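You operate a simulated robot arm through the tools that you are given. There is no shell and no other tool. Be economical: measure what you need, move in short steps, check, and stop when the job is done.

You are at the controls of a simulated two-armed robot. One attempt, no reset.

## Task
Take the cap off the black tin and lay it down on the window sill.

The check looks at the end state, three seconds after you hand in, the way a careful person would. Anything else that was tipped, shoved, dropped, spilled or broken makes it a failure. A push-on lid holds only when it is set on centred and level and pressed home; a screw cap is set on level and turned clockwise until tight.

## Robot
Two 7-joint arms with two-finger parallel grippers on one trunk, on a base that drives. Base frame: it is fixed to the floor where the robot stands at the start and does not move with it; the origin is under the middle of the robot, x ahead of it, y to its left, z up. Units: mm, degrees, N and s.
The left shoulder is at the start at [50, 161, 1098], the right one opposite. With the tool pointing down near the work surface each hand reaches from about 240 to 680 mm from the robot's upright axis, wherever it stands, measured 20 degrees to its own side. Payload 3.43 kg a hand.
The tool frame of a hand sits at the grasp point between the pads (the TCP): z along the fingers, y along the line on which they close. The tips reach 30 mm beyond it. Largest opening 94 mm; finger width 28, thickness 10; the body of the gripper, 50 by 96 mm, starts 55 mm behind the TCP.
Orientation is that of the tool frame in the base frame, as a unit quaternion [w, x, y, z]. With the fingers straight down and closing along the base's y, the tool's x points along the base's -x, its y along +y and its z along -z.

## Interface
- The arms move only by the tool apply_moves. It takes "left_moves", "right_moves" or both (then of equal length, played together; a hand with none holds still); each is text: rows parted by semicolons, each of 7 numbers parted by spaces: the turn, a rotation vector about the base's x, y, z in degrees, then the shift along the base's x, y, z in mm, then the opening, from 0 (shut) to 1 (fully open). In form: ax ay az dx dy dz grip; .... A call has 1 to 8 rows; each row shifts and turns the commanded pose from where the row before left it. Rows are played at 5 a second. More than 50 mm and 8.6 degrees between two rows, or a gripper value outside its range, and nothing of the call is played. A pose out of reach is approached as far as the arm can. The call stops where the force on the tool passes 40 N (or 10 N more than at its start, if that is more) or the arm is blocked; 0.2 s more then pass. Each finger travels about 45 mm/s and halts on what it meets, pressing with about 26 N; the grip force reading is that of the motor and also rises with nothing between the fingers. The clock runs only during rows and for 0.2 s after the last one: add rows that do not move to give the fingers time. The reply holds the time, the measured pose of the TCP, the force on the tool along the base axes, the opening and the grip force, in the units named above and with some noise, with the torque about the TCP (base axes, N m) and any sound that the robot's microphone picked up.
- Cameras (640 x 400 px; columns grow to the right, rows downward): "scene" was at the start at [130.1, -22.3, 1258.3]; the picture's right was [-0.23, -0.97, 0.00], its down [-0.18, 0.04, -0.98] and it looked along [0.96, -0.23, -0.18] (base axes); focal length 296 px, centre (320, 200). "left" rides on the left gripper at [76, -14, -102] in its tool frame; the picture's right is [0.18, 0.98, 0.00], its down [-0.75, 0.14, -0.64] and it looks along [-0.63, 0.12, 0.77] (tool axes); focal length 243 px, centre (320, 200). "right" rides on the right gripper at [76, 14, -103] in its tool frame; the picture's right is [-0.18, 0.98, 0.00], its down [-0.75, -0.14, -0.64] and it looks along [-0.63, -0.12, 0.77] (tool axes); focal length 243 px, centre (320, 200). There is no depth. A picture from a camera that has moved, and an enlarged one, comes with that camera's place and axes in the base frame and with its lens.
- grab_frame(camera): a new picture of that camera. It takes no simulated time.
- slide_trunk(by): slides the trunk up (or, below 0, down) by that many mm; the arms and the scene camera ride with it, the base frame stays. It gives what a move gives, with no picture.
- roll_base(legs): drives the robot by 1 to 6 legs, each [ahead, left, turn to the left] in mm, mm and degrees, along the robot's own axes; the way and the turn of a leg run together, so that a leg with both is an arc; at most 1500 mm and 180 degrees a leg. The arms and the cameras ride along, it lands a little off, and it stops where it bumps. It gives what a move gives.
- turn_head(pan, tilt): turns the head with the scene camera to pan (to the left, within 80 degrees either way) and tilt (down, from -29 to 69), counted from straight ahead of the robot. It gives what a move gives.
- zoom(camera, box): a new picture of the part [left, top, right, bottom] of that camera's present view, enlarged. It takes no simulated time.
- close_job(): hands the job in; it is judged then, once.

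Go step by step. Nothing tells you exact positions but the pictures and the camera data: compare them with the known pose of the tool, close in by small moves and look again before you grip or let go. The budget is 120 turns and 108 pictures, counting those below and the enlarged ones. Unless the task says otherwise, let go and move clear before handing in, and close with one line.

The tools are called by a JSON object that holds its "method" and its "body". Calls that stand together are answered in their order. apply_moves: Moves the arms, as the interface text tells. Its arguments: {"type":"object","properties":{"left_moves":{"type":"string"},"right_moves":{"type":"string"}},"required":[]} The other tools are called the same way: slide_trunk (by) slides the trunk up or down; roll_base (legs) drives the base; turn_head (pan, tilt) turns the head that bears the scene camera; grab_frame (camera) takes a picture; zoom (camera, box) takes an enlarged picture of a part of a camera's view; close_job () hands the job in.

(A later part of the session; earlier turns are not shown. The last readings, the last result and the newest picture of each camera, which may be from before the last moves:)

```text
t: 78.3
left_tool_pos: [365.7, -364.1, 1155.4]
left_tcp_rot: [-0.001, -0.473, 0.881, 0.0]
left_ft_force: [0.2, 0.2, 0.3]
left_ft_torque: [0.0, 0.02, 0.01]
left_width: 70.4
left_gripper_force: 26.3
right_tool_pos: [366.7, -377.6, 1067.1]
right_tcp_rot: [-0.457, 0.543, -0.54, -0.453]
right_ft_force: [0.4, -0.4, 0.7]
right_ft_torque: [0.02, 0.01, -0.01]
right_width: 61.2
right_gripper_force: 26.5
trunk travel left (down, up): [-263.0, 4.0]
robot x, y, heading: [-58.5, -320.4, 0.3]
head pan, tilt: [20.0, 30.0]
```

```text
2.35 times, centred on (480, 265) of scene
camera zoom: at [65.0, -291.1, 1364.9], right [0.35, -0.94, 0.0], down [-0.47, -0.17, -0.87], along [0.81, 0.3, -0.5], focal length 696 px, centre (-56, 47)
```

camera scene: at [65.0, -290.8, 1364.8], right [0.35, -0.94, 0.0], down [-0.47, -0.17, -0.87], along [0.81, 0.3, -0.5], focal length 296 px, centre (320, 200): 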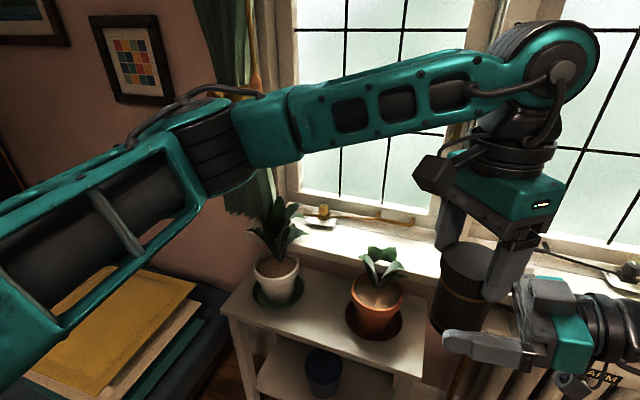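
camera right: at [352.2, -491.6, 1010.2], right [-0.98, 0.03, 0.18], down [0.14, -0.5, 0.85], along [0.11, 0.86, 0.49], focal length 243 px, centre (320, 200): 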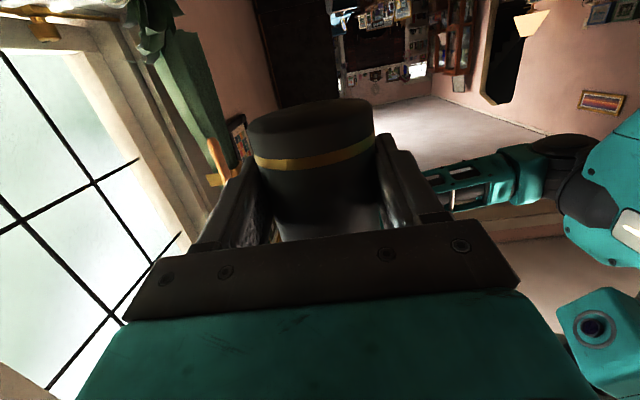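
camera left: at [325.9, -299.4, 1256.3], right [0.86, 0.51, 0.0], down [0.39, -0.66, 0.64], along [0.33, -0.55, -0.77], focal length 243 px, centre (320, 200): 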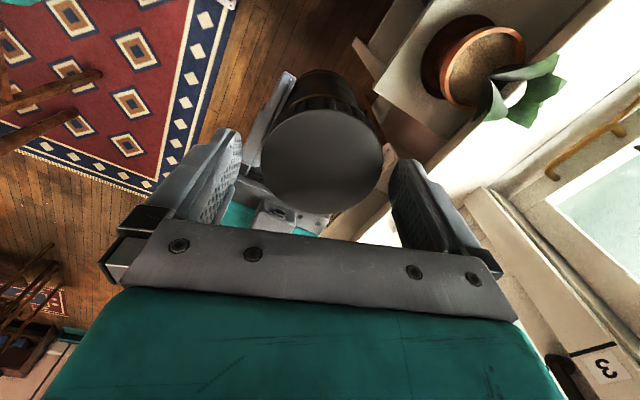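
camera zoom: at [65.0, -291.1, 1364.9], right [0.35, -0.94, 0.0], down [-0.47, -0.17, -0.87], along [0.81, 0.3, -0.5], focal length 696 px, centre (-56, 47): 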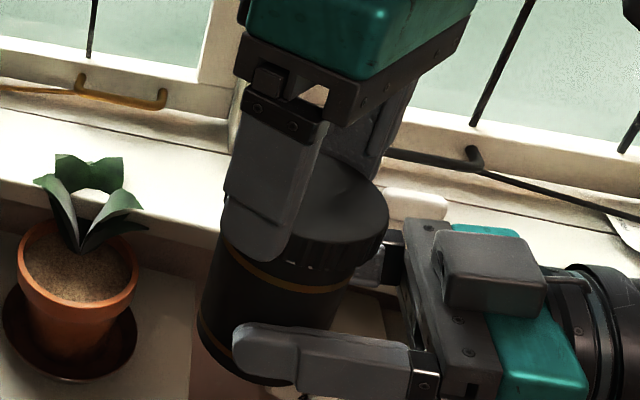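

All forces dropped to zero, so the cap has come free. I lift it gently.

{"method": "apply_moves", "body": {"left_moves": "0 0 0 0 0 3 0.5;0 0 0 0 0 5 0.5;0 0 0 0 0 8 0.5;0 0 0 0 0 12 0.5;0 0 0 0 0 12 0.5;0 0 0 0 0 0 0.5"}}

{"method": "zoom", "body": {"camera": "scene", "box": [400, 150, 580, 350]}}

```text
t: 79.7
left_tool_pos: [366.8, -364.3, 1194.3]
left_tcp_rot: [-0.001, -0.472, 0.882, 0.0]
left_ft_force: [-0.1, 0.4, -1.0]
left_ft_torque: [0.0, -0.02, -0.01]
left_width: 70.4
left_gripper_force: 26.1
right_tool_pos: [366.0, -377.3, 1067.3]
right_tcp_rot: [-0.455, 0.544, -0.539, -0.454]
right_ft_force: [0.5, 0.6, 0.3]
right_ft_torque: [0.01, -0.01, 0.01]
right_width: 61.1
right_gripper_force: 26.1
trunk travel left (down, up): [-263.0, 4.0]
robot x, y, heading: [-58.8, -321.6, 0.6]
head pan, tilt: [20.0, 30.0]
```

```text
2.00 times, centred on (490, 250) of scene
camera zoom: at [65.0, -291.0, 1364.8], right [0.35, -0.94, 0.0], down [-0.47, -0.17, -0.87], along [0.81, 0.3, -0.5], focal length 592 px, centre (-20, 100)
```

zoom: 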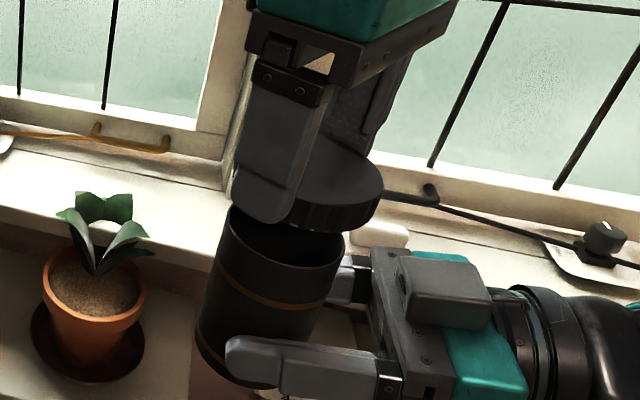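

The cap is off; the open tin is in the right hand. I swing the left hand with the cap away and straighten its yaw, then reposition the base so the sill spot is in reach.

{"method": "apply_moves", "body": {"left_moves": "0 0 0 0 0 20 0.5;0 0 -7 5 20 0 0.5;0 0 -7 5 20 0 0.5;0 0 -7 5 20 0 0.5;0 0 -7 5 20 0 0.5;0 0 -7 5 20 0 0.5;0 0 -7 5 20 0 0.5;0 0 -7 5 20 0 0.5"}}

{"method": "roll_base", "body": {"legs": [[0, -85, 0], [185, 0, 0]]}}

{"method": "grab_frame", "body": {"camera": "scene"}}

{"method": "grab_frame", "body": {"camera": "left"}}

```text
t: 81.5
left_tool_pos: [400.4, -224.0, 1216.4]
left_tcp_rot: [0.0, -0.063, 0.998, 0.0]
left_ft_force: [0.7, 0.1, -0.6]
left_ft_torque: [0.0, -0.03, -0.01]
left_width: 70.6
left_gripper_force: 25.8
right_tool_pos: [366.1, -376.4, 1066.8]
right_tcp_rot: [-0.456, 0.544, -0.539, -0.454]
right_ft_force: [-0.6, -0.1, 0.5]
right_ft_torque: [-0.03, -0.04, -0.01]
right_width: 61.3
right_gripper_force: 25.6
trunk travel left (down, up): [-263.0, 4.0]
robot x, y, heading: [-57.6, -322.2, 0.3]
head pan, tilt: [20.0, 30.0]
```

```text
t: 83.8
left_tool_pos: [590.7, -311.5, 1215.9]
left_tcp_rot: [0.0, -0.062, 0.998, 0.0]
left_ft_force: [-0.3, -1.2, 0.4]
left_ft_torque: [-0.02, -0.01, 0.02]
left_width: 70.4
left_gripper_force: 25.4
right_tool_pos: [554.6, -463.5, 1066.4]
right_tcp_rot: [-0.457, 0.542, -0.54, -0.454]
right_ft_force: [0.5, 0.3, -1.4]
right_ft_torque: [-0.01, 0.02, 0.02]
right_width: 61.1
right_gripper_force: 25.5
trunk travel left (down, up): [-263.0, 4.0]
robot x, y, heading: [128.7, -406.2, -0.1]
head pan, tilt: [20.0, 30.0]
```

```text
48 pictures are left
camera scene: at [253.2, -376.1, 1364.8], right [0.34, -0.94, 0.0], down [-0.47, -0.17, -0.87], along [0.81, 0.3, -0.5], focal length 296 px, centre (320, 200)
```

scene: 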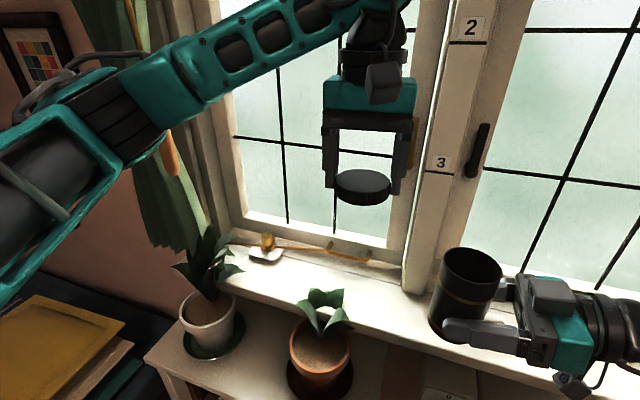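

```text
47 pictures are left
camera left: at [515.4, -334.2, 1318.5], right [-0.3, 0.95, 0.0], down [0.73, 0.23, 0.64], along [0.61, 0.2, -0.77], focal length 243 px, centre (320, 200)
```

left: 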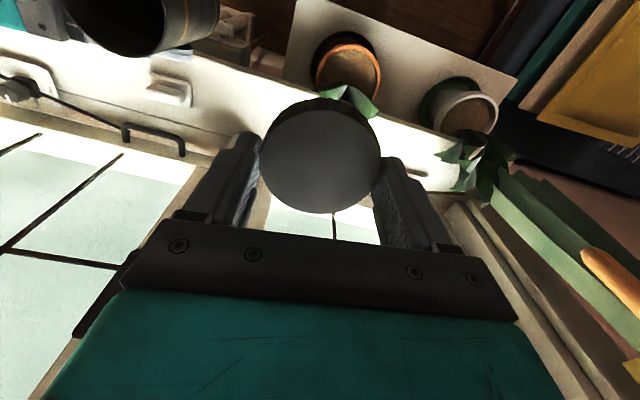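

The sill between the right plant and the soap dish is free around (725, -265). I move the cap over that spot and partway down.

{"method": "apply_moves", "body": {"left_moves": "0 0 0 20 8 -35 0.5;0 0 0 20 8 -35 0.5;0 0 0 25 8 -35 0.5;0 0 0 25 8 -35 0.5;0 0 0 25 8 -30 0.5;0 0 0 20 6 -30 0.5;0 0 0 0 0 -30 0.5;0 0 0 0 0 0 0.5"}}

{"method": "grab_frame", "body": {"camera": "scene"}}

{"method": "grab_frame", "body": {"camera": "left"}}

```text
t: 85.6
left_tool_pos: [722.8, -262.6, 987.8]
left_tcp_rot: [0.0, -0.062, 0.998, 0.0]
left_ft_force: [0.0, -0.2, 0.3]
left_ft_torque: [0.01, -0.01, 0.01]
left_width: 70.6
left_gripper_force: 26.6
right_tool_pos: [552.6, -463.4, 1067.2]
right_tcp_rot: [-0.457, 0.542, -0.539, -0.454]
right_ft_force: [0.0, 0.0, -0.6]
right_ft_torque: [-0.02, 0.0, 0.0]
right_width: 61.0
right_gripper_force: 26.0
trunk travel left (down, up): [-263.0, 4.0]
robot x, y, heading: [129.6, -407.3, 0.0]
head pan, tilt: [20.0, 30.0]
```

```text
46 pictures are left
camera scene: at [252.4, -376.2, 1364.9], right [0.34, -0.94, 0.0], down [-0.47, -0.17, -0.87], along [0.81, 0.3, -0.5], focal length 296 px, centre (320, 200)
```

scene: 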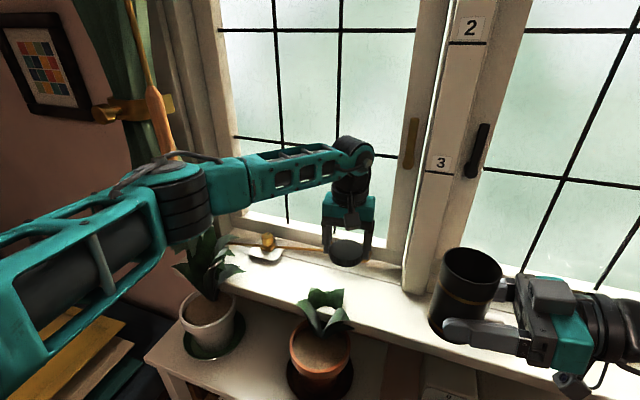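

```text
45 pictures are left
camera left: at [649.0, -286.2, 1089.3], right [-0.3, 0.95, 0.0], down [0.73, 0.23, 0.64], along [0.61, 0.2, -0.77], focal length 243 px, centre (320, 200)
```

left: 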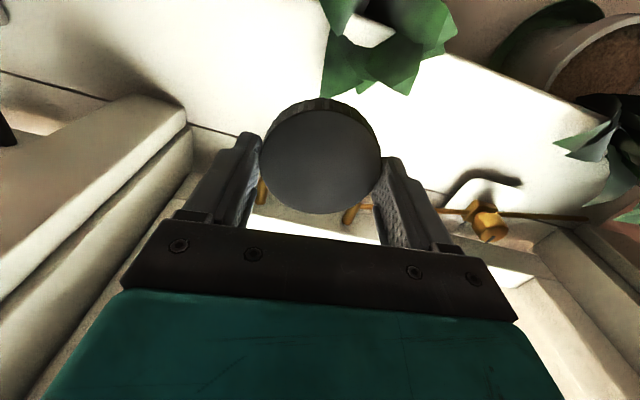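

I need to check how far the right plant's leaves reach relative to the landing spot.

{"method": "zoom", "body": {"camera": "left", "box": [220, 0, 500, 175]}}

{"method": "zoom", "body": {"camera": "scene", "box": [250, 200, 450, 360]}}

```text
2.29 times, centred on (360, 88) of left
camera zoom: at [649.0, -286.2, 1089.3], right [-0.3, 0.95, 0.0], down [0.73, 0.23, 0.64], along [0.61, 0.2, -0.77], focal length 555 px, centre (229, 457)
```

zoom: 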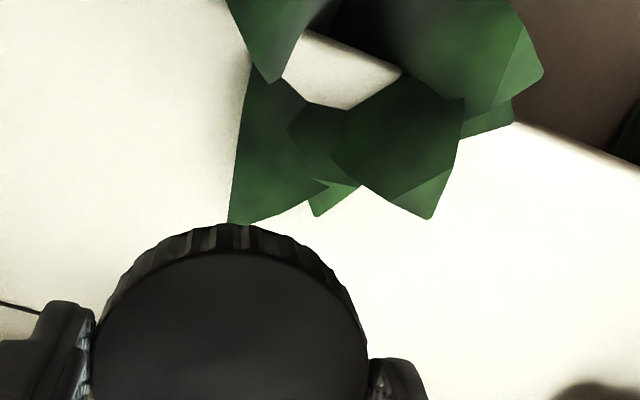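

```text
2.50 times, centred on (350, 280) of scene
camera zoom: at [252.4, -376.2, 1364.9], right [0.34, -0.94, 0.0], down [-0.47, -0.17, -0.87], along [0.81, 0.3, -0.5], focal length 740 px, centre (245, 0)
```

zoom: 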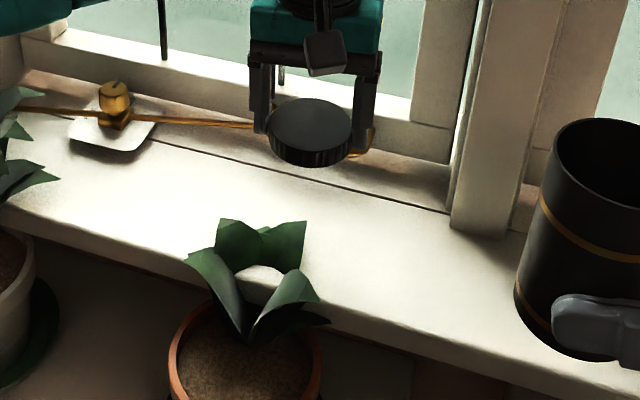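

The right plant's leaf tips hang over the sill out to about (715, -263, 861), so that spot is bad. A free spot is around (705, -345). I back the hand off slightly and shift the base right.

{"method": "apply_moves", "body": {"left_moves": "0 0 0 -9 0 10 0.5;0 0 0 -9 0 10 0.5;0 0 0 0 0 0 0.5"}}

{"method": "roll_base", "body": {"legs": [[0, -85, 0]]}}

{"method": "grab_frame", "body": {"camera": "left"}}

{"method": "grab_frame", "body": {"camera": "scene"}}

```text
t: 86.4
left_tool_pos: [705.7, -263.7, 1007.2]
left_tcp_rot: [-0.001, -0.062, 0.998, 0.001]
left_ft_force: [0.6, -0.1, -0.3]
left_ft_torque: [0.01, -0.01, 0.02]
left_width: 70.3
left_gripper_force: 25.9
right_tool_pos: [553.8, -463.9, 1066.7]
right_tcp_rot: [-0.457, 0.542, -0.54, -0.454]
right_ft_force: [0.3, -0.7, -1.1]
right_ft_torque: [-0.03, 0.0, 0.01]
right_width: 60.8
right_gripper_force: 25.9
trunk travel left (down, up): [-263.0, 4.0]
robot x, y, heading: [126.8, -407.2, 0.2]
head pan, tilt: [20.0, 30.0]
```

```text
t: 87.4
left_tool_pos: [705.0, -347.8, 1007.8]
left_tcp_rot: [0.0, -0.061, 0.998, 0.002]
left_ft_force: [-0.1, -0.3, 0.0]
left_ft_torque: [0.01, -0.01, 0.02]
left_width: 70.5
left_gripper_force: 26.6
right_tool_pos: [553.3, -546.5, 1067.0]
right_tcp_rot: [-0.458, 0.541, -0.54, -0.453]
right_ft_force: [0.0, -0.1, -2.2]
right_ft_torque: [-0.04, -0.01, 0.0]
right_width: 61.1
right_gripper_force: 26.2
trunk travel left (down, up): [-263.0, 4.0]
robot x, y, heading: [127.4, -484.6, -0.0]
head pan, tilt: [20.0, 30.0]
```

```text
42 pictures are left
camera left: at [631.1, -371.7, 1109.7], right [-0.3, 0.95, 0.0], down [0.73, 0.23, 0.64], along [0.61, 0.2, -0.77], focal length 243 px, centre (320, 200)
```

left: 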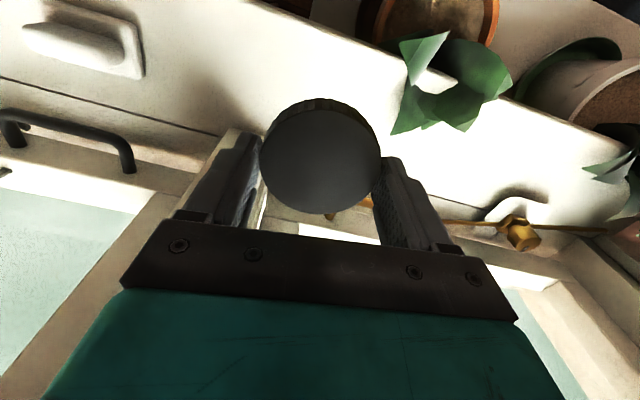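

```text
41 pictures are left
camera scene: at [252.5, -460.5, 1364.9], right [0.34, -0.94, 0.0], down [-0.47, -0.17, -0.87], along [0.81, 0.3, -0.5], focal length 296 px, centre (320, 200)
```

scene: 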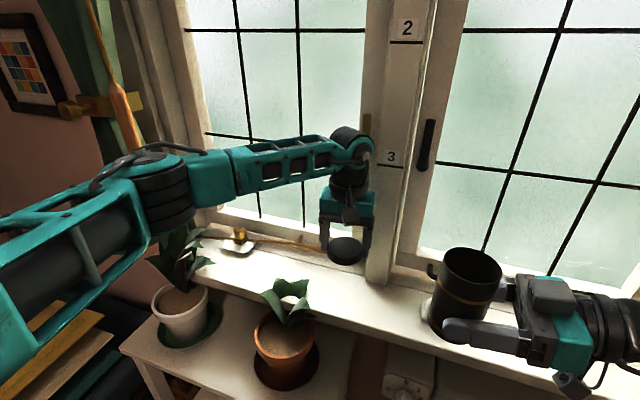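

The spot below (705, -348) is clear. I descend toward the sill.

{"method": "apply_moves", "body": {"left_moves": "0 0 0 0 0 -30 0.5;0 0 0 0 0 -30 0.5;0 0 0 0 0 -25 0.5;0 0 0 0 0 -20 0.5;0 0 0 0 0 0 0.5"}}

{"method": "grab_frame", "body": {"camera": "scene"}}

{"method": "zoom", "body": {"camera": "scene", "box": [270, 190, 430, 310]}}

```text
t: 88.6
left_tool_pos: [705.5, -348.1, 901.1]
left_tcp_rot: [-0.001, -0.062, 0.998, -0.001]
left_ft_force: [0.3, -0.3, -0.5]
left_ft_torque: [0.03, -0.01, 0.01]
left_width: 70.5
left_gripper_force: 26.0
right_tool_pos: [553.3, -546.4, 1067.4]
right_tcp_rot: [-0.457, 0.542, -0.54, -0.454]
right_ft_force: [-0.1, 0.0, -1.3]
right_ft_torque: [-0.02, 0.01, -0.01]
right_width: 60.7
right_gripper_force: 26.1
trunk travel left (down, up): [-263.0, 4.0]
robot x, y, heading: [129.0, -488.7, -0.2]
head pan, tilt: [20.0, 30.0]
```

```text
40 pictures are left
camera scene: at [252.4, -459.6, 1364.9], right [0.34, -0.94, 0.0], down [-0.47, -0.17, -0.87], along [0.81, 0.3, -0.5], focal length 296 px, centre (320, 200)
```

scene: 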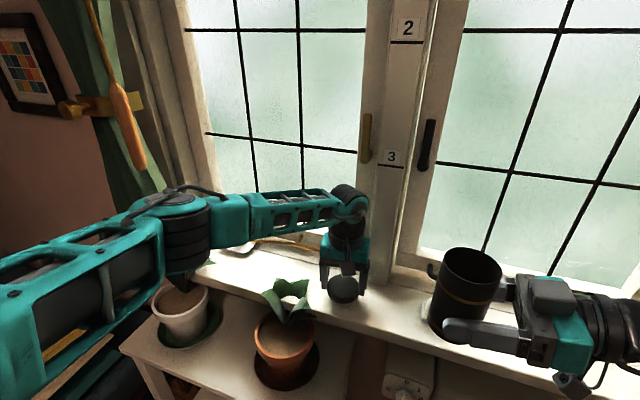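

```text
3.33 times, centred on (350, 250) of scene
camera zoom: at [252.4, -459.6, 1364.9], right [0.34, -0.94, 0.0], down [-0.47, -0.17, -0.87], along [0.81, 0.3, -0.5], focal length 986 px, centre (220, 33)
```

zoom: 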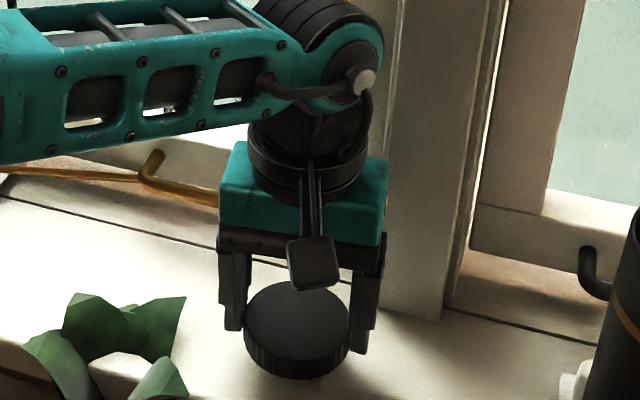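

{"method": "apply_moves", "body": {"left_moves": "0 0 0 0 0 -4 0.5;0 0 0 0 0 -3 0.5;0 0 0 0 0 0 0.5"}}

{"method": "apply_moves", "body": {"left_moves": "0 0 0 0 0 -3 0.5;0 0 0 0 0 0 0.5"}}

{"method": "apply_moves", "body": {"left_moves": "0 0 0 0 0 -2 0.5;0 0 0 0 0 0 0.5"}}

```text
t: 89.4
left_tool_pos: [705.9, -347.4, 894.2]
left_tcp_rot: [0.0, -0.062, 0.998, 0.0]
left_ft_force: [-0.1, 0.2, 0.0]
left_ft_torque: [0.03, -0.04, -0.01]
left_width: 70.2
left_gripper_force: 25.9
right_tool_pos: [553.5, -546.6, 1066.4]
right_tcp_rot: [-0.457, 0.542, -0.54, -0.453]
right_ft_force: [0.4, -0.4, -1.4]
right_ft_torque: [-0.04, 0.0, 0.01]
right_width: 61.2
right_gripper_force: 26.1
trunk travel left (down, up): [-263.0, 4.0]
robot x, y, heading: [125.7, -490.2, -0.1]
head pan, tilt: [20.0, 30.0]
```

```text
t: 90.0
left_tool_pos: [704.6, -347.7, 891.3]
left_tcp_rot: [-0.001, -0.062, 0.998, 0.0]
left_ft_force: [-0.6, -0.1, 0.3]
left_ft_torque: [-0.02, 0.0, -0.03]
left_width: 70.5
left_gripper_force: 26.0
right_tool_pos: [553.9, -547.4, 1066.4]
right_tcp_rot: [-0.456, 0.543, -0.54, -0.454]
right_ft_force: [-0.6, -0.2, -1.0]
right_ft_torque: [-0.04, 0.01, -0.01]
right_width: 61.0
right_gripper_force: 25.2
trunk travel left (down, up): [-263.0, 4.0]
robot x, y, heading: [131.0, -488.5, -0.3]
head pan, tilt: [20.0, 30.0]
```

```text
t: 90.6
left_tool_pos: [705.8, -347.0, 891.0]
left_tcp_rot: [0.0, -0.062, 0.998, 0.0]
left_ft_force: [-0.3, -0.1, -0.9]
left_ft_torque: [0.0, 0.01, -0.04]
left_width: 70.4
left_gripper_force: 26.1
right_tool_pos: [552.9, -547.0, 1067.1]
right_tcp_rot: [-0.457, 0.542, -0.541, -0.452]
right_ft_force: [0.5, -0.2, -0.5]
right_ft_torque: [-0.04, -0.03, 0.01]
right_width: 61.0
right_gripper_force: 25.8
trunk travel left (down, up): [-263.0, 4.0]
robot x, y, heading: [128.2, -486.2, -0.0]
head pan, tilt: [20.0, 30.0]
```

{"method": "apply_moves", "body": {"left_moves": "0 0 0 0 0 -2 0.5;0 0 0 0 0 0 0.5"}}

{"method": "apply_moves", "body": {"left_moves": "0 0 0 0 0 -1.5 0.5;0 0 0 0 0 0 0.5"}}

{"method": "zoom", "body": {"camera": "scene", "box": [300, 230, 400, 310]}}

```text
t: 91.2
left_tool_pos: [705.7, -347.4, 888.7]
left_tcp_rot: [0.001, -0.063, 0.998, 0.0]
left_ft_force: [-0.2, -0.1, -0.4]
left_ft_torque: [0.0, -0.02, 0.04]
left_width: 70.2
left_gripper_force: 26.0
right_tool_pos: [554.6, -547.6, 1066.9]
right_tcp_rot: [-0.457, 0.543, -0.539, -0.454]
right_ft_force: [-0.2, 0.0, -2.0]
right_ft_torque: [-0.02, 0.01, -0.01]
right_width: 61.1
right_gripper_force: 25.8
trunk travel left (down, up): [-263.0, 4.0]
robot x, y, heading: [128.1, -487.1, -0.4]
head pan, tilt: [20.0, 30.0]
```

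```text
t: 91.8
left_tool_pos: [705.1, -348.1, 886.6]
left_tcp_rot: [0.0, -0.061, 0.998, 0.0]
left_ft_force: [0.0, 0.9, -1.4]
left_ft_torque: [-0.03, -0.02, 0.03]
left_width: 70.3
left_gripper_force: 25.9
right_tool_pos: [553.7, -546.6, 1066.4]
right_tcp_rot: [-0.457, 0.542, -0.54, -0.453]
right_ft_force: [0.4, 0.1, -2.2]
right_ft_torque: [-0.02, 0.03, 0.01]
right_width: 61.3
right_gripper_force: 26.1
trunk travel left (down, up): [-263.0, 4.0]
robot x, y, heading: [129.9, -490.5, 0.2]
head pan, tilt: [20.0, 30.0]
```

```text
5.00 times, centred on (350, 270) of scene
camera zoom: at [252.5, -459.6, 1364.9], right [0.34, -0.94, 0.0], down [-0.47, -0.17, -0.87], along [0.81, 0.3, -0.5], focal length 1479 px, centre (170, -150)
```

zoom: 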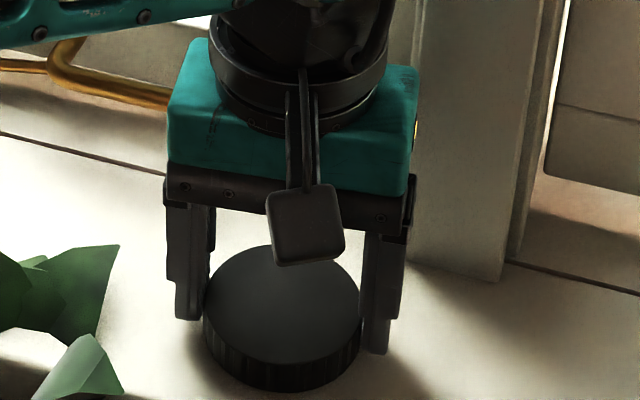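

{"method": "apply_moves", "body": {"left_moves": "0 0 0 0 0 -1.5 0.5;0 0 0 0 0 0 0.5"}}

{"method": "apply_moves", "body": {"left_moves": "0 0 0 0 0 -1.5 0.5;0 0 0 0 0 0 0.5"}}

```text
t: 92.4
left_tool_pos: [706.4, -348.3, 886.0]
left_tcp_rot: [0.0, -0.062, 0.998, -0.001]
left_ft_force: [0.1, 0.3, 0.5]
left_ft_torque: [-0.02, 0.02, 0.04]
left_width: 70.2
left_gripper_force: 26.2
right_tool_pos: [554.0, -545.9, 1066.3]
right_tcp_rot: [-0.458, 0.541, -0.54, -0.453]
right_ft_force: [-0.3, -0.1, 0.0]
right_ft_torque: [-0.04, -0.02, -0.03]
right_width: 61.0
right_gripper_force: 25.9
trunk travel left (down, up): [-263.0, 4.0]
robot x, y, heading: [127.9, -488.5, -0.1]
head pan, tilt: [20.0, 30.0]
```

```text
t: 93.0
left_tool_pos: [704.5, -346.6, 884.7]
left_tcp_rot: [0.0, -0.062, 0.998, 0.0]
left_ft_force: [0.2, -0.2, 0.2]
left_ft_torque: [0.01, -0.02, 0.0]
left_width: 70.1
left_gripper_force: 25.8
right_tool_pos: [552.4, -546.0, 1067.6]
right_tcp_rot: [-0.457, 0.542, -0.54, -0.454]
right_ft_force: [-0.2, 0.4, -1.0]
right_ft_torque: [-0.03, 0.0, 0.03]
right_width: 61.0
right_gripper_force: 26.3
trunk travel left (down, up): [-263.0, 4.0]
robot x, y, heading: [129.1, -492.1, -0.1]
head pan, tilt: [20.0, 30.0]
```

{"method": "apply_moves", "body": {"left_moves": "0 0 0 0 0 -1.5 0.5;0 0 0 0 0 0 0.5"}}

{"method": "apply_moves", "body": {"left_moves": "0 0 0 0 0 -1.5 0.5;0 0 0 0 0 0 0.5"}}

```text
t: 93.6
left_tool_pos: [704.9, -347.2, 884.2]
left_tcp_rot: [0.001, -0.062, 0.998, 0.0]
left_ft_force: [1.2, 1.2, 4.3]
left_ft_torque: [0.05, 0.16, -0.06]
left_width: 70.6
left_gripper_force: 25.8
right_tool_pos: [552.5, -547.2, 1066.5]
right_tcp_rot: [-0.457, 0.542, -0.54, -0.453]
right_ft_force: [0.1, 0.4, -1.4]
right_ft_torque: [-0.02, 0.02, 0.01]
right_width: 60.9
right_gripper_force: 26.1
trunk travel left (down, up): [-263.0, 4.0]
robot x, y, heading: [128.5, -490.9, 0.2]
head pan, tilt: [20.0, 30.0]
```

```text
t: 94.2
left_tool_pos: [704.9, -348.1, 883.3]
left_tcp_rot: [0.001, -0.062, 0.998, 0.0]
left_ft_force: [-0.7, 0.9, 15.4]
left_ft_torque: [0.09, 0.51, -0.03]
left_width: 70.4
left_gripper_force: 26.2
right_tool_pos: [552.0, -545.2, 1066.3]
right_tcp_rot: [-0.457, 0.543, -0.539, -0.453]
right_ft_force: [-0.1, 0.7, -2.2]
right_ft_torque: [-0.09, -0.01, -0.01]
right_width: 61.1
right_gripper_force: 26.6
trunk travel left (down, up): [-263.0, 4.0]
robot x, y, heading: [129.4, -490.4, -0.0]
head pan, tilt: [20.0, 30.0]
```

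The cap touches the sill. I ease the pressure and open.

{"method": "apply_moves", "body": {"left_moves": "0 0 0 0 0 1 0.5;0 0 0 0 0 0 0.8;0 0 0 0 0 0 1;0 0 0 0 0 0 1;0 0 0 0 0 0 1"}}

{"method": "grab_frame", "body": {"camera": "left"}}

{"method": "zoom", "body": {"camera": "scene", "box": [280, 220, 420, 320]}}

```text
t: 95.4
left_tool_pos: [705.6, -348.7, 881.5]
left_tcp_rot: [0.0, -0.062, 0.998, 0.0]
left_ft_force: [0.1, -0.1, -0.5]
left_ft_torque: [-0.01, -0.01, 0.02]
left_width: 93.9
left_gripper_force: 0.1
right_tool_pos: [553.0, -547.7, 1067.6]
right_tcp_rot: [-0.458, 0.542, -0.539, -0.454]
right_ft_force: [-1.1, 0.1, -0.9]
right_ft_torque: [-0.02, 0.05, -0.01]
right_width: 61.1
right_gripper_force: 25.7
trunk travel left (down, up): [-263.0, 4.0]
robot x, y, heading: [129.5, -489.5, -0.0]
head pan, tilt: [20.0, 30.0]
```

```text
37 pictures are left
camera left: at [630.5, -371.3, 983.9], right [-0.3, 0.95, 0.0], down [0.73, 0.23, 0.64], along [0.61, 0.19, -0.77], focal length 243 px, centre (320, 200)
```

left: 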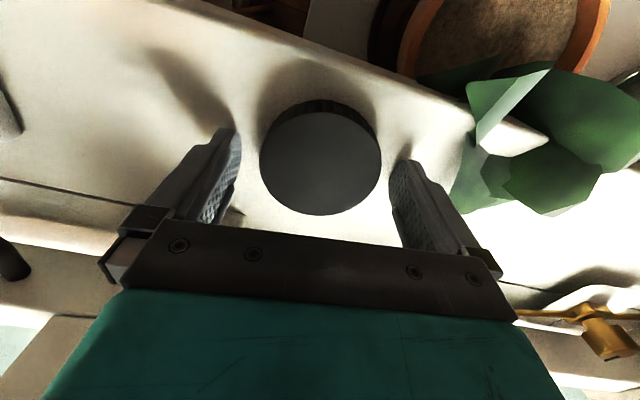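

```text
4.00 times, centred on (350, 270) of scene
camera zoom: at [252.5, -459.7, 1364.8], right [0.34, -0.94, 0.0], down [-0.47, -0.17, -0.87], along [0.81, 0.3, -0.5], focal length 1183 px, centre (200, -80)
```

zoom: 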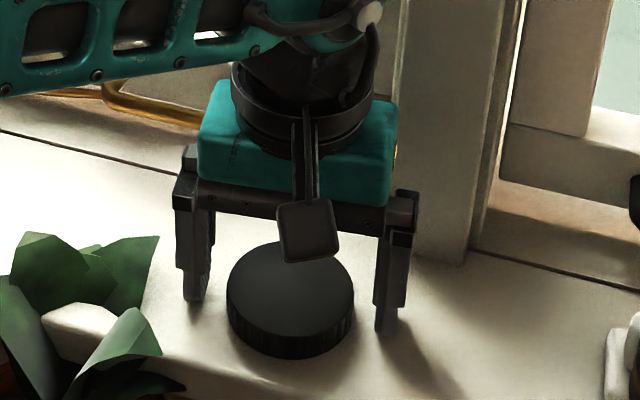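

The cap lies flat on the sill. I raise the left hand straight up.

{"method": "apply_moves", "body": {"left_moves": "0 0 0 0 0 10 1;0 0 0 0 0 25 1;0 0 0 0 0 40 1;0 0 0 0 0 45 1;0 0 0 0 0 45 1;0 0 0 -20 0 45 1;0 0 0 -20 0 45 1;0 0 0 -20 0 45 1"}}

{"method": "grab_frame", "body": {"camera": "scene"}}

{"method": "grab_frame", "body": {"camera": "left"}}

```text
t: 97.2
left_tool_pos: [644.2, -346.9, 1181.0]
left_tcp_rot: [0.0, -0.062, 0.998, 0.0]
left_ft_force: [-0.4, 0.5, 0.1]
left_ft_torque: [-0.01, 0.01, 0.03]
left_width: 94.0
left_gripper_force: 0.0
right_tool_pos: [553.0, -547.1, 1067.5]
right_tcp_rot: [-0.458, 0.542, -0.539, -0.454]
right_ft_force: [-0.4, 0.2, -0.5]
right_ft_torque: [-0.02, 0.01, 0.01]
right_width: 61.1
right_gripper_force: 26.3
trunk travel left (down, up): [-263.0, 4.0]
robot x, y, heading: [128.0, -490.0, -0.1]
head pan, tilt: [20.0, 30.0]
```

```text
35 pictures are left
camera scene: at [251.8, -459.7, 1364.9], right [0.34, -0.94, 0.0], down [-0.47, -0.17, -0.87], along [0.81, 0.3, -0.5], focal length 296 px, centre (320, 200)
```

scene: 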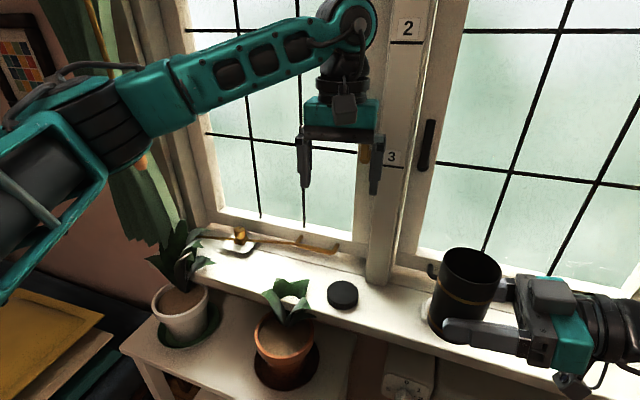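

```text
34 pictures are left
camera left: at [569.8, -371.2, 1282.8], right [-0.3, 0.95, 0.0], down [0.73, 0.23, 0.64], along [0.61, 0.2, -0.77], focal length 243 px, centre (320, 200)
```

left: 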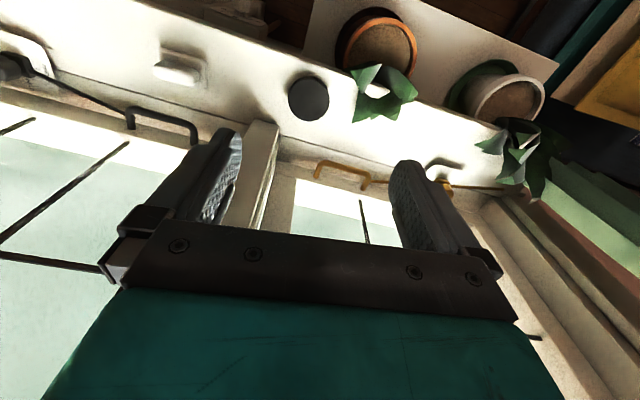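

Next the left hand goes over the open tin, whose axis is near (553, -535) with the rim at z≈1125.

{"method": "apply_moves", "body": {"left_moves": "0 0 -3.5 -18 -30 4 1;0 0 -3.5 -18 -30 0 1;0 0 0 -18 -32 0 1;0 0 0 -18 -32 0 1;0 0 0 -19 -32 0 1;0 0 0 0 -32 0 1;0 0 0 0 0 0 1"}}

{"method": "grab_frame", "body": {"camera": "left"}}

{"method": "grab_frame", "body": {"camera": "scene"}}

```text
t: 98.8
left_tool_pos: [551.9, -534.8, 1185.5]
left_tcp_rot: [0.0, -0.002, 1.0, 0.0]
left_ft_force: [0.2, 0.5, -0.8]
left_ft_torque: [-0.02, -0.01, 0.02]
left_width: 94.1
left_gripper_force: 0.1
right_tool_pos: [553.3, -545.9, 1067.3]
right_tcp_rot: [-0.456, 0.543, -0.54, -0.453]
right_ft_force: [-0.1, 0.0, -1.3]
right_ft_torque: [-0.04, 0.03, 0.0]
right_width: 61.1
right_gripper_force: 26.0
trunk travel left (down, up): [-263.0, 4.0]
robot x, y, heading: [128.6, -490.2, -0.1]
head pan, tilt: [20.0, 30.0]
```

```text
33 pictures are left
camera left: at [477.1, -550.1, 1287.1], right [-0.19, 0.98, 0.0], down [0.75, 0.14, 0.64], along [0.63, 0.12, -0.77], focal length 243 px, centre (320, 200)
```

left: 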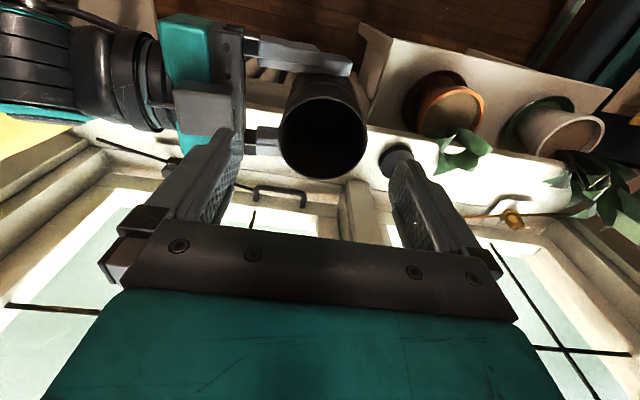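

```text
32 pictures are left
camera scene: at [252.4, -459.1, 1364.9], right [0.34, -0.94, 0.0], down [-0.47, -0.17, -0.87], along [0.81, 0.3, -0.5], focal length 296 px, centre (320, 200)
```

scene: 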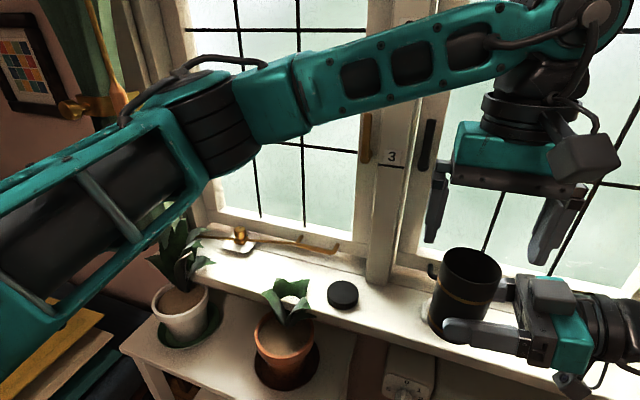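

Well aligned. I descend around the rim.

{"method": "apply_moves", "body": {"left_moves": "0 0 0 -1 0 -20 1;0 0 0 0 0 -20 1;0 0 0 0 0 -15 1;0 0 0 0 0 -8 1;0 0 0 0 0 0 1"}}

{"method": "zoom", "body": {"camera": "scene", "box": [400, 150, 600, 370]}}

{"method": "grab_frame", "body": {"camera": "left"}}

```text
t: 100.0
left_tool_pos: [554.0, -535.1, 1121.6]
left_tcp_rot: [0.0, -0.002, 1.0, 0.001]
left_ft_force: [0.0, 0.2, -0.2]
left_ft_torque: [-0.02, 0.02, 0.0]
left_width: 93.8
left_gripper_force: 0.1
right_tool_pos: [551.8, -546.8, 1067.8]
right_tcp_rot: [-0.457, 0.542, -0.54, -0.453]
right_ft_force: [-0.6, -0.7, -1.3]
right_ft_torque: [-0.03, 0.02, -0.02]
right_width: 61.0
right_gripper_force: 25.6
trunk travel left (down, up): [-263.0, 4.0]
robot x, y, heading: [128.4, -490.3, 0.2]
head pan, tilt: [20.0, 30.0]
```

```text
1.82 times, centred on (500, 260) of scene
camera zoom: at [252.4, -459.6, 1364.9], right [0.34, -0.94, 0.0], down [-0.47, -0.17, -0.87], along [0.81, 0.3, -0.5], focal length 538 px, centre (-7, 91)
```

zoom: 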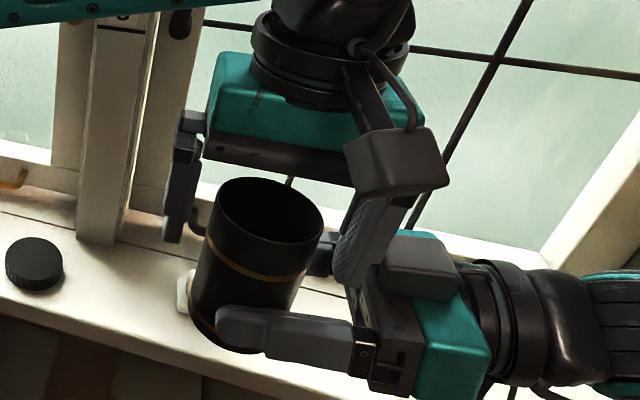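

```text
30 pictures are left
camera left: at [476.7, -549.0, 1224.3], right [-0.19, 0.98, 0.0], down [0.75, 0.14, 0.64], along [0.63, 0.12, -0.77], focal length 243 px, centre (320, 200)
```

left: 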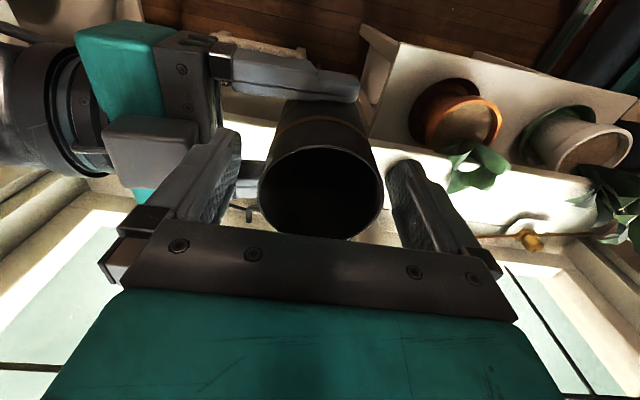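

{"method": "apply_moves", "body": {"left_moves": "0 0 0 -4 0 0 1;0 0 0 0 0 0 0.75;0 0 0 0 0 0 0.45;0 0 0 0 0 0 0.45;0 0 0 0 0 0 0.45;0 0 0 0 0 0 0.45"}}

```text
t: 101.4
left_tool_pos: [548.8, -535.2, 1122.4]
left_tcp_rot: [0.001, -0.001, 1.0, 0.001]
left_ft_force: [-0.3, 6.7, 1.0]
left_ft_torque: [0.08, 0.07, 0.02]
left_width: 62.5
left_gripper_force: 26.4
right_tool_pos: [553.2, -547.1, 1066.7]
right_tcp_rot: [-0.457, 0.542, -0.54, -0.453]
right_ft_force: [0.3, -7.1, -0.7]
right_ft_torque: [0.27, -0.09, 0.01]
right_width: 61.1
right_gripper_force: 26.1
trunk travel left (down, up): [-263.0, 4.0]
robot x, y, heading: [130.6, -490.9, -0.0]
head pan, tilt: [20.0, 30.0]
```

The left hand holds the body. I open the right hand and withdraw it along its tool axis.

{"method": "apply_moves", "body": {"right_moves": "0 0 0 0 0 0 0.8;0 0 0 0 0 0 1;0 0 0 0 0 0 1;0 0 0 0 -20 3.5 1;0 0 0 0 -30 5 1;0 0 0 0 -30 5 1;0 0 0 0 -20 5 1"}}

{"method": "zoom", "body": {"camera": "scene", "box": [400, 150, 600, 370]}}

{"method": "grab_frame", "body": {"camera": "right"}}

```text
t: 103.0
left_tool_pos: [548.8, -536.0, 1122.7]
left_tcp_rot: [0.0, -0.001, 1.0, 0.0]
left_ft_force: [0.3, -0.2, -0.5]
left_ft_torque: [0.01, 0.01, 0.01]
left_width: 62.6
left_gripper_force: 25.9
right_tool_pos: [553.7, -647.1, 1085.2]
right_tcp_rot: [-0.457, 0.543, -0.54, -0.453]
right_ft_force: [0.2, -0.2, -0.7]
right_ft_torque: [0.0, 0.0, 0.02]
right_width: 94.1
right_gripper_force: 0.1
trunk travel left (down, up): [-263.0, 4.0]
robot x, y, heading: [125.8, -490.8, -0.0]
head pan, tilt: [20.0, 30.0]
```

```text
1.82 times, centred on (500, 260) of scene
camera zoom: at [252.3, -459.8, 1364.9], right [0.34, -0.94, 0.0], down [-0.47, -0.17, -0.87], along [0.81, 0.3, -0.5], focal length 538 px, centre (-7, 91)
```

zoom: 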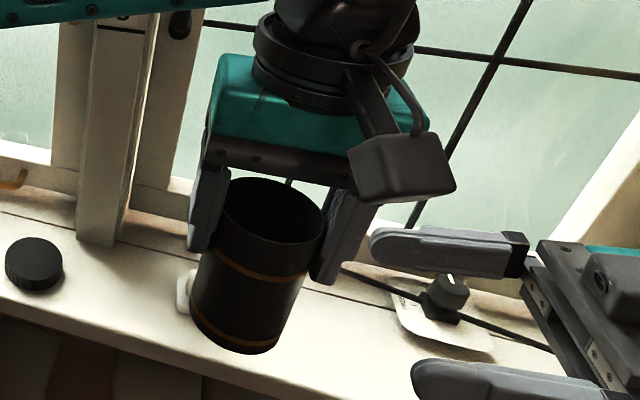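

```text
28 pictures are left
camera right: at [539.4, -761.9, 1028.7], right [-0.98, 0.03, 0.18], down [0.14, -0.5, 0.85], along [0.12, 0.86, 0.49], focal length 243 px, centre (320, 200)
```

right: 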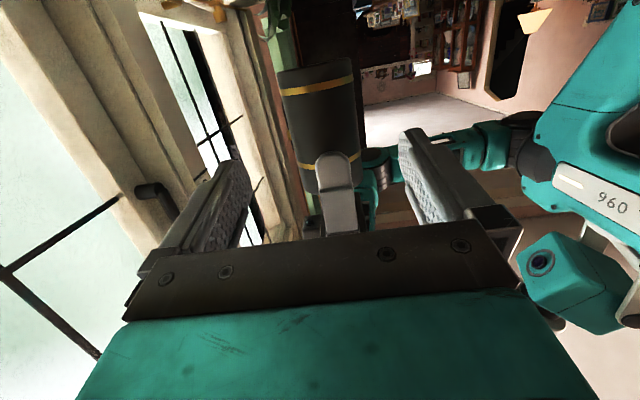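

The tin is upright in the left hand. I drive the base back left so its original place is in reach.

{"method": "roll_base", "body": {"legs": [[0, 165, 0]]}}

{"method": "apply_moves", "body": {"left_moves": "0 0 0 18 32 0 0.45;0 0 0 18 32 0 0.45;0 0 0 18 32 0 0.45;0 0 0 20 32 0 0.45;0 0 0 20 32 0 0.45;0 0 0 20 32 0 0.45;0 0 0 20 32 0 0.45;0 0 0 20 32 0 0.45"}}

{"method": "grab_frame", "body": {"camera": "scene"}}

{"method": "grab_frame", "body": {"camera": "left"}}

```text
t: 104.5
left_tool_pos: [549.5, -366.5, 1122.5]
left_tcp_rot: [0.0, -0.001, 1.0, 0.0]
left_ft_force: [-0.4, -0.3, 0.6]
left_ft_torque: [-0.03, 0.01, 0.02]
left_width: 62.8
left_gripper_force: 25.5
right_tool_pos: [553.4, -478.1, 1085.0]
right_tcp_rot: [-0.456, 0.543, -0.54, -0.453]
right_ft_force: [0.3, -0.5, -0.4]
right_ft_torque: [-0.01, 0.01, 0.02]
right_width: 93.9
right_gripper_force: 0.0
trunk travel left (down, up): [-263.0, 4.0]
robot x, y, heading: [129.2, -318.1, 0.0]
head pan, tilt: [20.0, 30.0]
```

```text
t: 106.3
left_tool_pos: [702.3, -111.6, 1120.8]
left_tcp_rot: [0.0, 0.0, 1.0, 0.0]
left_ft_force: [-0.7, 0.3, 0.4]
left_ft_torque: [0.01, 0.01, -0.02]
left_width: 62.8
left_gripper_force: 26.4
right_tool_pos: [553.7, -479.7, 1083.8]
right_tcp_rot: [-0.457, 0.543, -0.54, -0.453]
right_ft_force: [0.2, -0.3, -0.3]
right_ft_torque: [-0.04, -0.05, -0.02]
right_width: 94.2
right_gripper_force: 0.1
trunk travel left (down, up): [-263.0, 4.0]
robot x, y, heading: [127.3, -326.0, 0.0]
head pan, tilt: [20.0, 30.0]
```

```text
27 pictures are left
camera scene: at [252.7, -291.7, 1364.8], right [0.34, -0.94, 0.0], down [-0.47, -0.17, -0.87], along [0.81, 0.3, -0.5], focal length 296 px, centre (320, 200)
```

scene: 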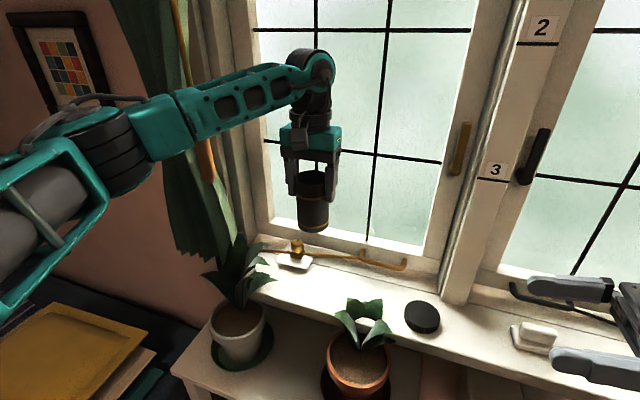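

```text
26 pictures are left
camera left: at [626.4, -125.4, 1223.6], right [-0.18, 0.98, 0.0], down [0.75, 0.14, 0.64], along [0.63, 0.12, -0.77], focal length 243 px, centre (320, 200)
```

left: 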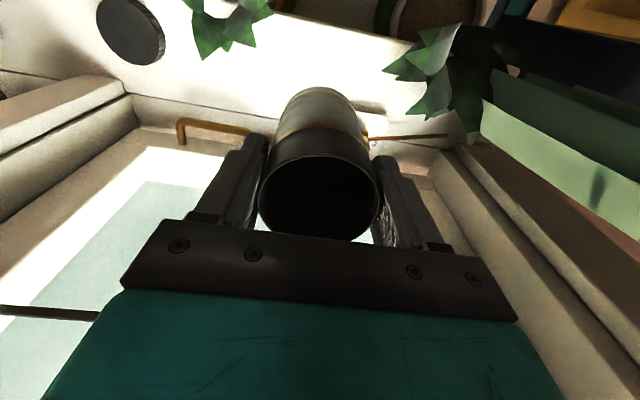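

Now I shift x to 717 and descend.

{"method": "apply_moves", "body": {"left_moves": "0 0 0 8 0 -10 0.45;0 0 0 7 0 -30 0.45;0 0 0 0 0 -30 0.45;0 0 0 0 0 -30 0.45;0 0 0 0 0 -30 0.45;0 0 0 0 0 -25 0.45;0 0 0 0 0 0 0.45"}}

{"method": "turn_head", "body": {"pan": 20, "tilt": 40}}

{"method": "grab_frame", "body": {"camera": "scene"}}

{"method": "zoom", "body": {"camera": "scene", "box": [240, 130, 400, 260]}}

```text
t: 107.9
left_tool_pos: [719.4, -111.0, 966.3]
left_tcp_rot: [-0.001, -0.002, 1.0, 0.0]
left_ft_force: [-0.7, -0.6, -0.7]
left_ft_torque: [-0.02, 0.01, 0.05]
left_width: 62.5
left_gripper_force: 25.5
right_tool_pos: [553.8, -478.1, 1084.2]
right_tcp_rot: [-0.456, 0.543, -0.54, -0.453]
right_ft_force: [0.5, -0.5, -0.1]
right_ft_torque: [0.0, 0.0, 0.0]
right_width: 93.9
right_gripper_force: 0.0
trunk travel left (down, up): [-263.0, 4.0]
robot x, y, heading: [126.3, -322.8, 0.3]
head pan, tilt: [20.0, 30.0]
```

```text
t: 108.6
left_tool_pos: [718.9, -111.4, 967.3]
left_tcp_rot: [0.0, -0.001, 1.0, 0.0]
left_ft_force: [0.6, 0.0, 0.1]
left_ft_torque: [0.01, 0.01, 0.01]
left_width: 62.6
left_gripper_force: 26.2
right_tool_pos: [553.4, -478.0, 1084.2]
right_tcp_rot: [-0.456, 0.543, -0.54, -0.454]
right_ft_force: [-0.6, 0.3, -0.2]
right_ft_torque: [0.04, 0.0, -0.03]
right_width: 94.1
right_gripper_force: 0.0
trunk travel left (down, up): [-263.0, 4.0]
robot x, y, heading: [128.0, -321.4, -0.2]
head pan, tilt: [20.0, 40.0]
```

```text
25 pictures are left
camera scene: at [247.3, -293.9, 1349.5], right [0.34, -0.94, 0.0], down [-0.6, -0.22, -0.77], along [0.72, 0.26, -0.64], focal length 296 px, centre (320, 200)
```

scene: 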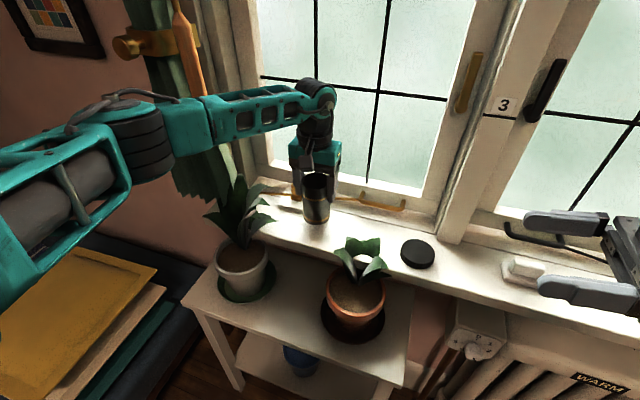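

```text
3.08 times, centred on (320, 195) of scene
camera zoom: at [247.3, -293.9, 1349.5], right [0.34, -0.94, 0.0], down [-0.6, -0.22, -0.77], along [0.72, 0.26, -0.64], focal length 910 px, centre (320, 215)
```

zoom: 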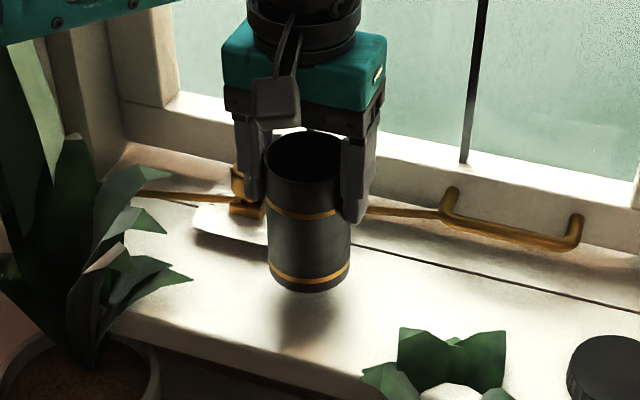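

The position matches the original to within a few millimetres. I lower gently to contact.

{"method": "apply_moves", "body": {"left_moves": "0 0 0 -2 0 -6 0.45;0 0 0 0 0 -6 0.45;0 0 0 0 0 -4 0.45;0 0 0 0 0 0 0.45"}}

{"method": "apply_moves", "body": {"left_moves": "0 0 0 0 0 -2 0.45;0 0 0 0 0 0 0.45"}}

{"method": "apply_moves", "body": {"left_moves": "0 0 0 0 0 -2 0.45;0 0 0 0 0 0 0.45"}}

{"method": "zoom", "body": {"camera": "scene", "box": [260, 150, 380, 250]}}

```text
t: 109.6
left_tool_pos: [716.3, -111.5, 950.3]
left_tcp_rot: [0.001, -0.001, 1.0, 0.0]
left_ft_force: [-0.5, 0.7, 0.2]
left_ft_torque: [0.01, 0.01, 0.02]
left_width: 62.5
left_gripper_force: 26.3
right_tool_pos: [553.8, -478.8, 1085.2]
right_tcp_rot: [-0.457, 0.543, -0.54, -0.453]
right_ft_force: [0.0, -0.4, 0.4]
right_ft_torque: [0.02, -0.01, -0.01]
right_width: 94.2
right_gripper_force: 0.0
trunk travel left (down, up): [-263.0, 4.0]
robot x, y, heading: [125.4, -323.0, 0.0]
head pan, tilt: [20.0, 40.0]
```

```text
t: 110.2
left_tool_pos: [716.3, -112.0, 948.7]
left_tcp_rot: [0.001, -0.001, 1.0, 0.0]
left_ft_force: [-0.1, -0.5, 0.1]
left_ft_torque: [0.01, 0.02, 0.01]
left_width: 62.7
left_gripper_force: 25.6
right_tool_pos: [553.1, -478.6, 1085.0]
right_tcp_rot: [-0.457, 0.543, -0.54, -0.454]
right_ft_force: [0.5, -0.2, -0.2]
right_ft_torque: [-0.02, 0.01, -0.02]
right_width: 94.1
right_gripper_force: 0.0
trunk travel left (down, up): [-263.0, 4.0]
robot x, y, heading: [126.9, -323.2, -0.1]
head pan, tilt: [20.0, 40.0]
```

```text
t: 110.8
left_tool_pos: [714.6, -111.1, 947.2]
left_tcp_rot: [0.0, -0.001, 1.0, 0.001]
left_ft_force: [0.3, 0.5, -0.2]
left_ft_torque: [0.02, 0.02, 0.0]
left_width: 63.0
left_gripper_force: 26.0
right_tool_pos: [554.0, -477.8, 1084.8]
right_tcp_rot: [-0.457, 0.542, -0.539, -0.454]
right_ft_force: [0.6, -0.7, -0.2]
right_ft_torque: [0.03, -0.03, -0.01]
right_width: 93.9
right_gripper_force: 0.0
trunk travel left (down, up): [-263.0, 4.0]
robot x, y, heading: [128.5, -322.3, -0.0]
head pan, tilt: [20.0, 40.0]
```

```text
4.00 times, centred on (320, 200) of scene
camera zoom: at [247.3, -293.9, 1349.5], right [0.34, -0.94, 0.0], down [-0.6, -0.22, -0.77], along [0.72, 0.26, -0.64], focal length 1183 px, centre (320, 200)
```

zoom: 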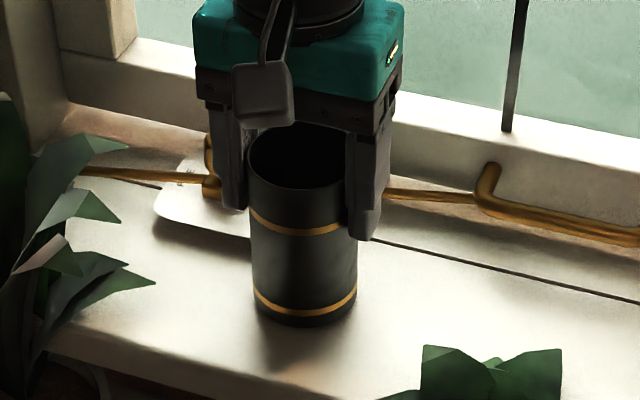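

{"method": "apply_moves", "body": {"left_moves": "0 0 0 0 0 -2 0.45;0 0 0 0 0 0 0.45"}}

{"method": "apply_moves", "body": {"left_moves": "0 0 0 0 0 -1.5 0.45;0 0 0 0 0 0 0.45"}}

{"method": "apply_moves", "body": {"left_moves": "0 0 0 0 0 -1.5 0.45;0 0 0 0 0 0 0.45"}}

```text
t: 111.4
left_tool_pos: [715.2, -111.5, 946.5]
left_tcp_rot: [0.0, 0.0, 1.0, 0.0]
left_ft_force: [0.1, 0.3, -0.2]
left_ft_torque: [-0.01, 0.03, 0.0]
left_width: 62.6
left_gripper_force: 25.6
right_tool_pos: [553.0, -478.8, 1085.3]
right_tcp_rot: [-0.457, 0.542, -0.54, -0.454]
right_ft_force: [-0.3, 0.2, -0.6]
right_ft_torque: [0.02, 0.0, 0.0]
right_width: 94.0
right_gripper_force: 0.1
trunk travel left (down, up): [-263.0, 4.0]
robot x, y, heading: [126.9, -323.0, 0.2]
head pan, tilt: [20.0, 40.0]
```

```text
t: 112.0
left_tool_pos: [715.4, -112.7, 943.9]
left_tcp_rot: [0.0, -0.001, 1.0, -0.001]
left_ft_force: [-0.2, 0.4, 0.4]
left_ft_torque: [0.01, 0.07, 0.01]
left_width: 62.9
left_gripper_force: 26.0
right_tool_pos: [554.0, -478.5, 1084.5]
right_tcp_rot: [-0.457, 0.542, -0.54, -0.454]
right_ft_force: [0.5, -0.7, -0.5]
right_ft_torque: [0.01, -0.01, -0.03]
right_width: 94.1
right_gripper_force: 0.1
trunk travel left (down, up): [-263.0, 4.0]
robot x, y, heading: [126.4, -321.1, 0.1]
head pan, tilt: [20.0, 40.0]
```

```text
t: 112.6
left_tool_pos: [716.0, -112.6, 944.3]
left_tcp_rot: [0.001, 0.0, 1.0, 0.0]
left_ft_force: [-2.2, 2.5, 7.5]
left_ft_torque: [0.12, 0.38, -0.01]
left_width: 62.8
left_gripper_force: 25.9
right_tool_pos: [553.4, -479.1, 1084.5]
right_tcp_rot: [-0.457, 0.543, -0.539, -0.454]
right_ft_force: [-0.2, 0.2, 0.5]
right_ft_torque: [-0.02, -0.02, 0.0]
right_width: 94.2
right_gripper_force: 0.0
trunk travel left (down, up): [-263.0, 4.0]
robot x, y, heading: [128.5, -321.4, -0.0]
head pan, tilt: [20.0, 40.0]
```

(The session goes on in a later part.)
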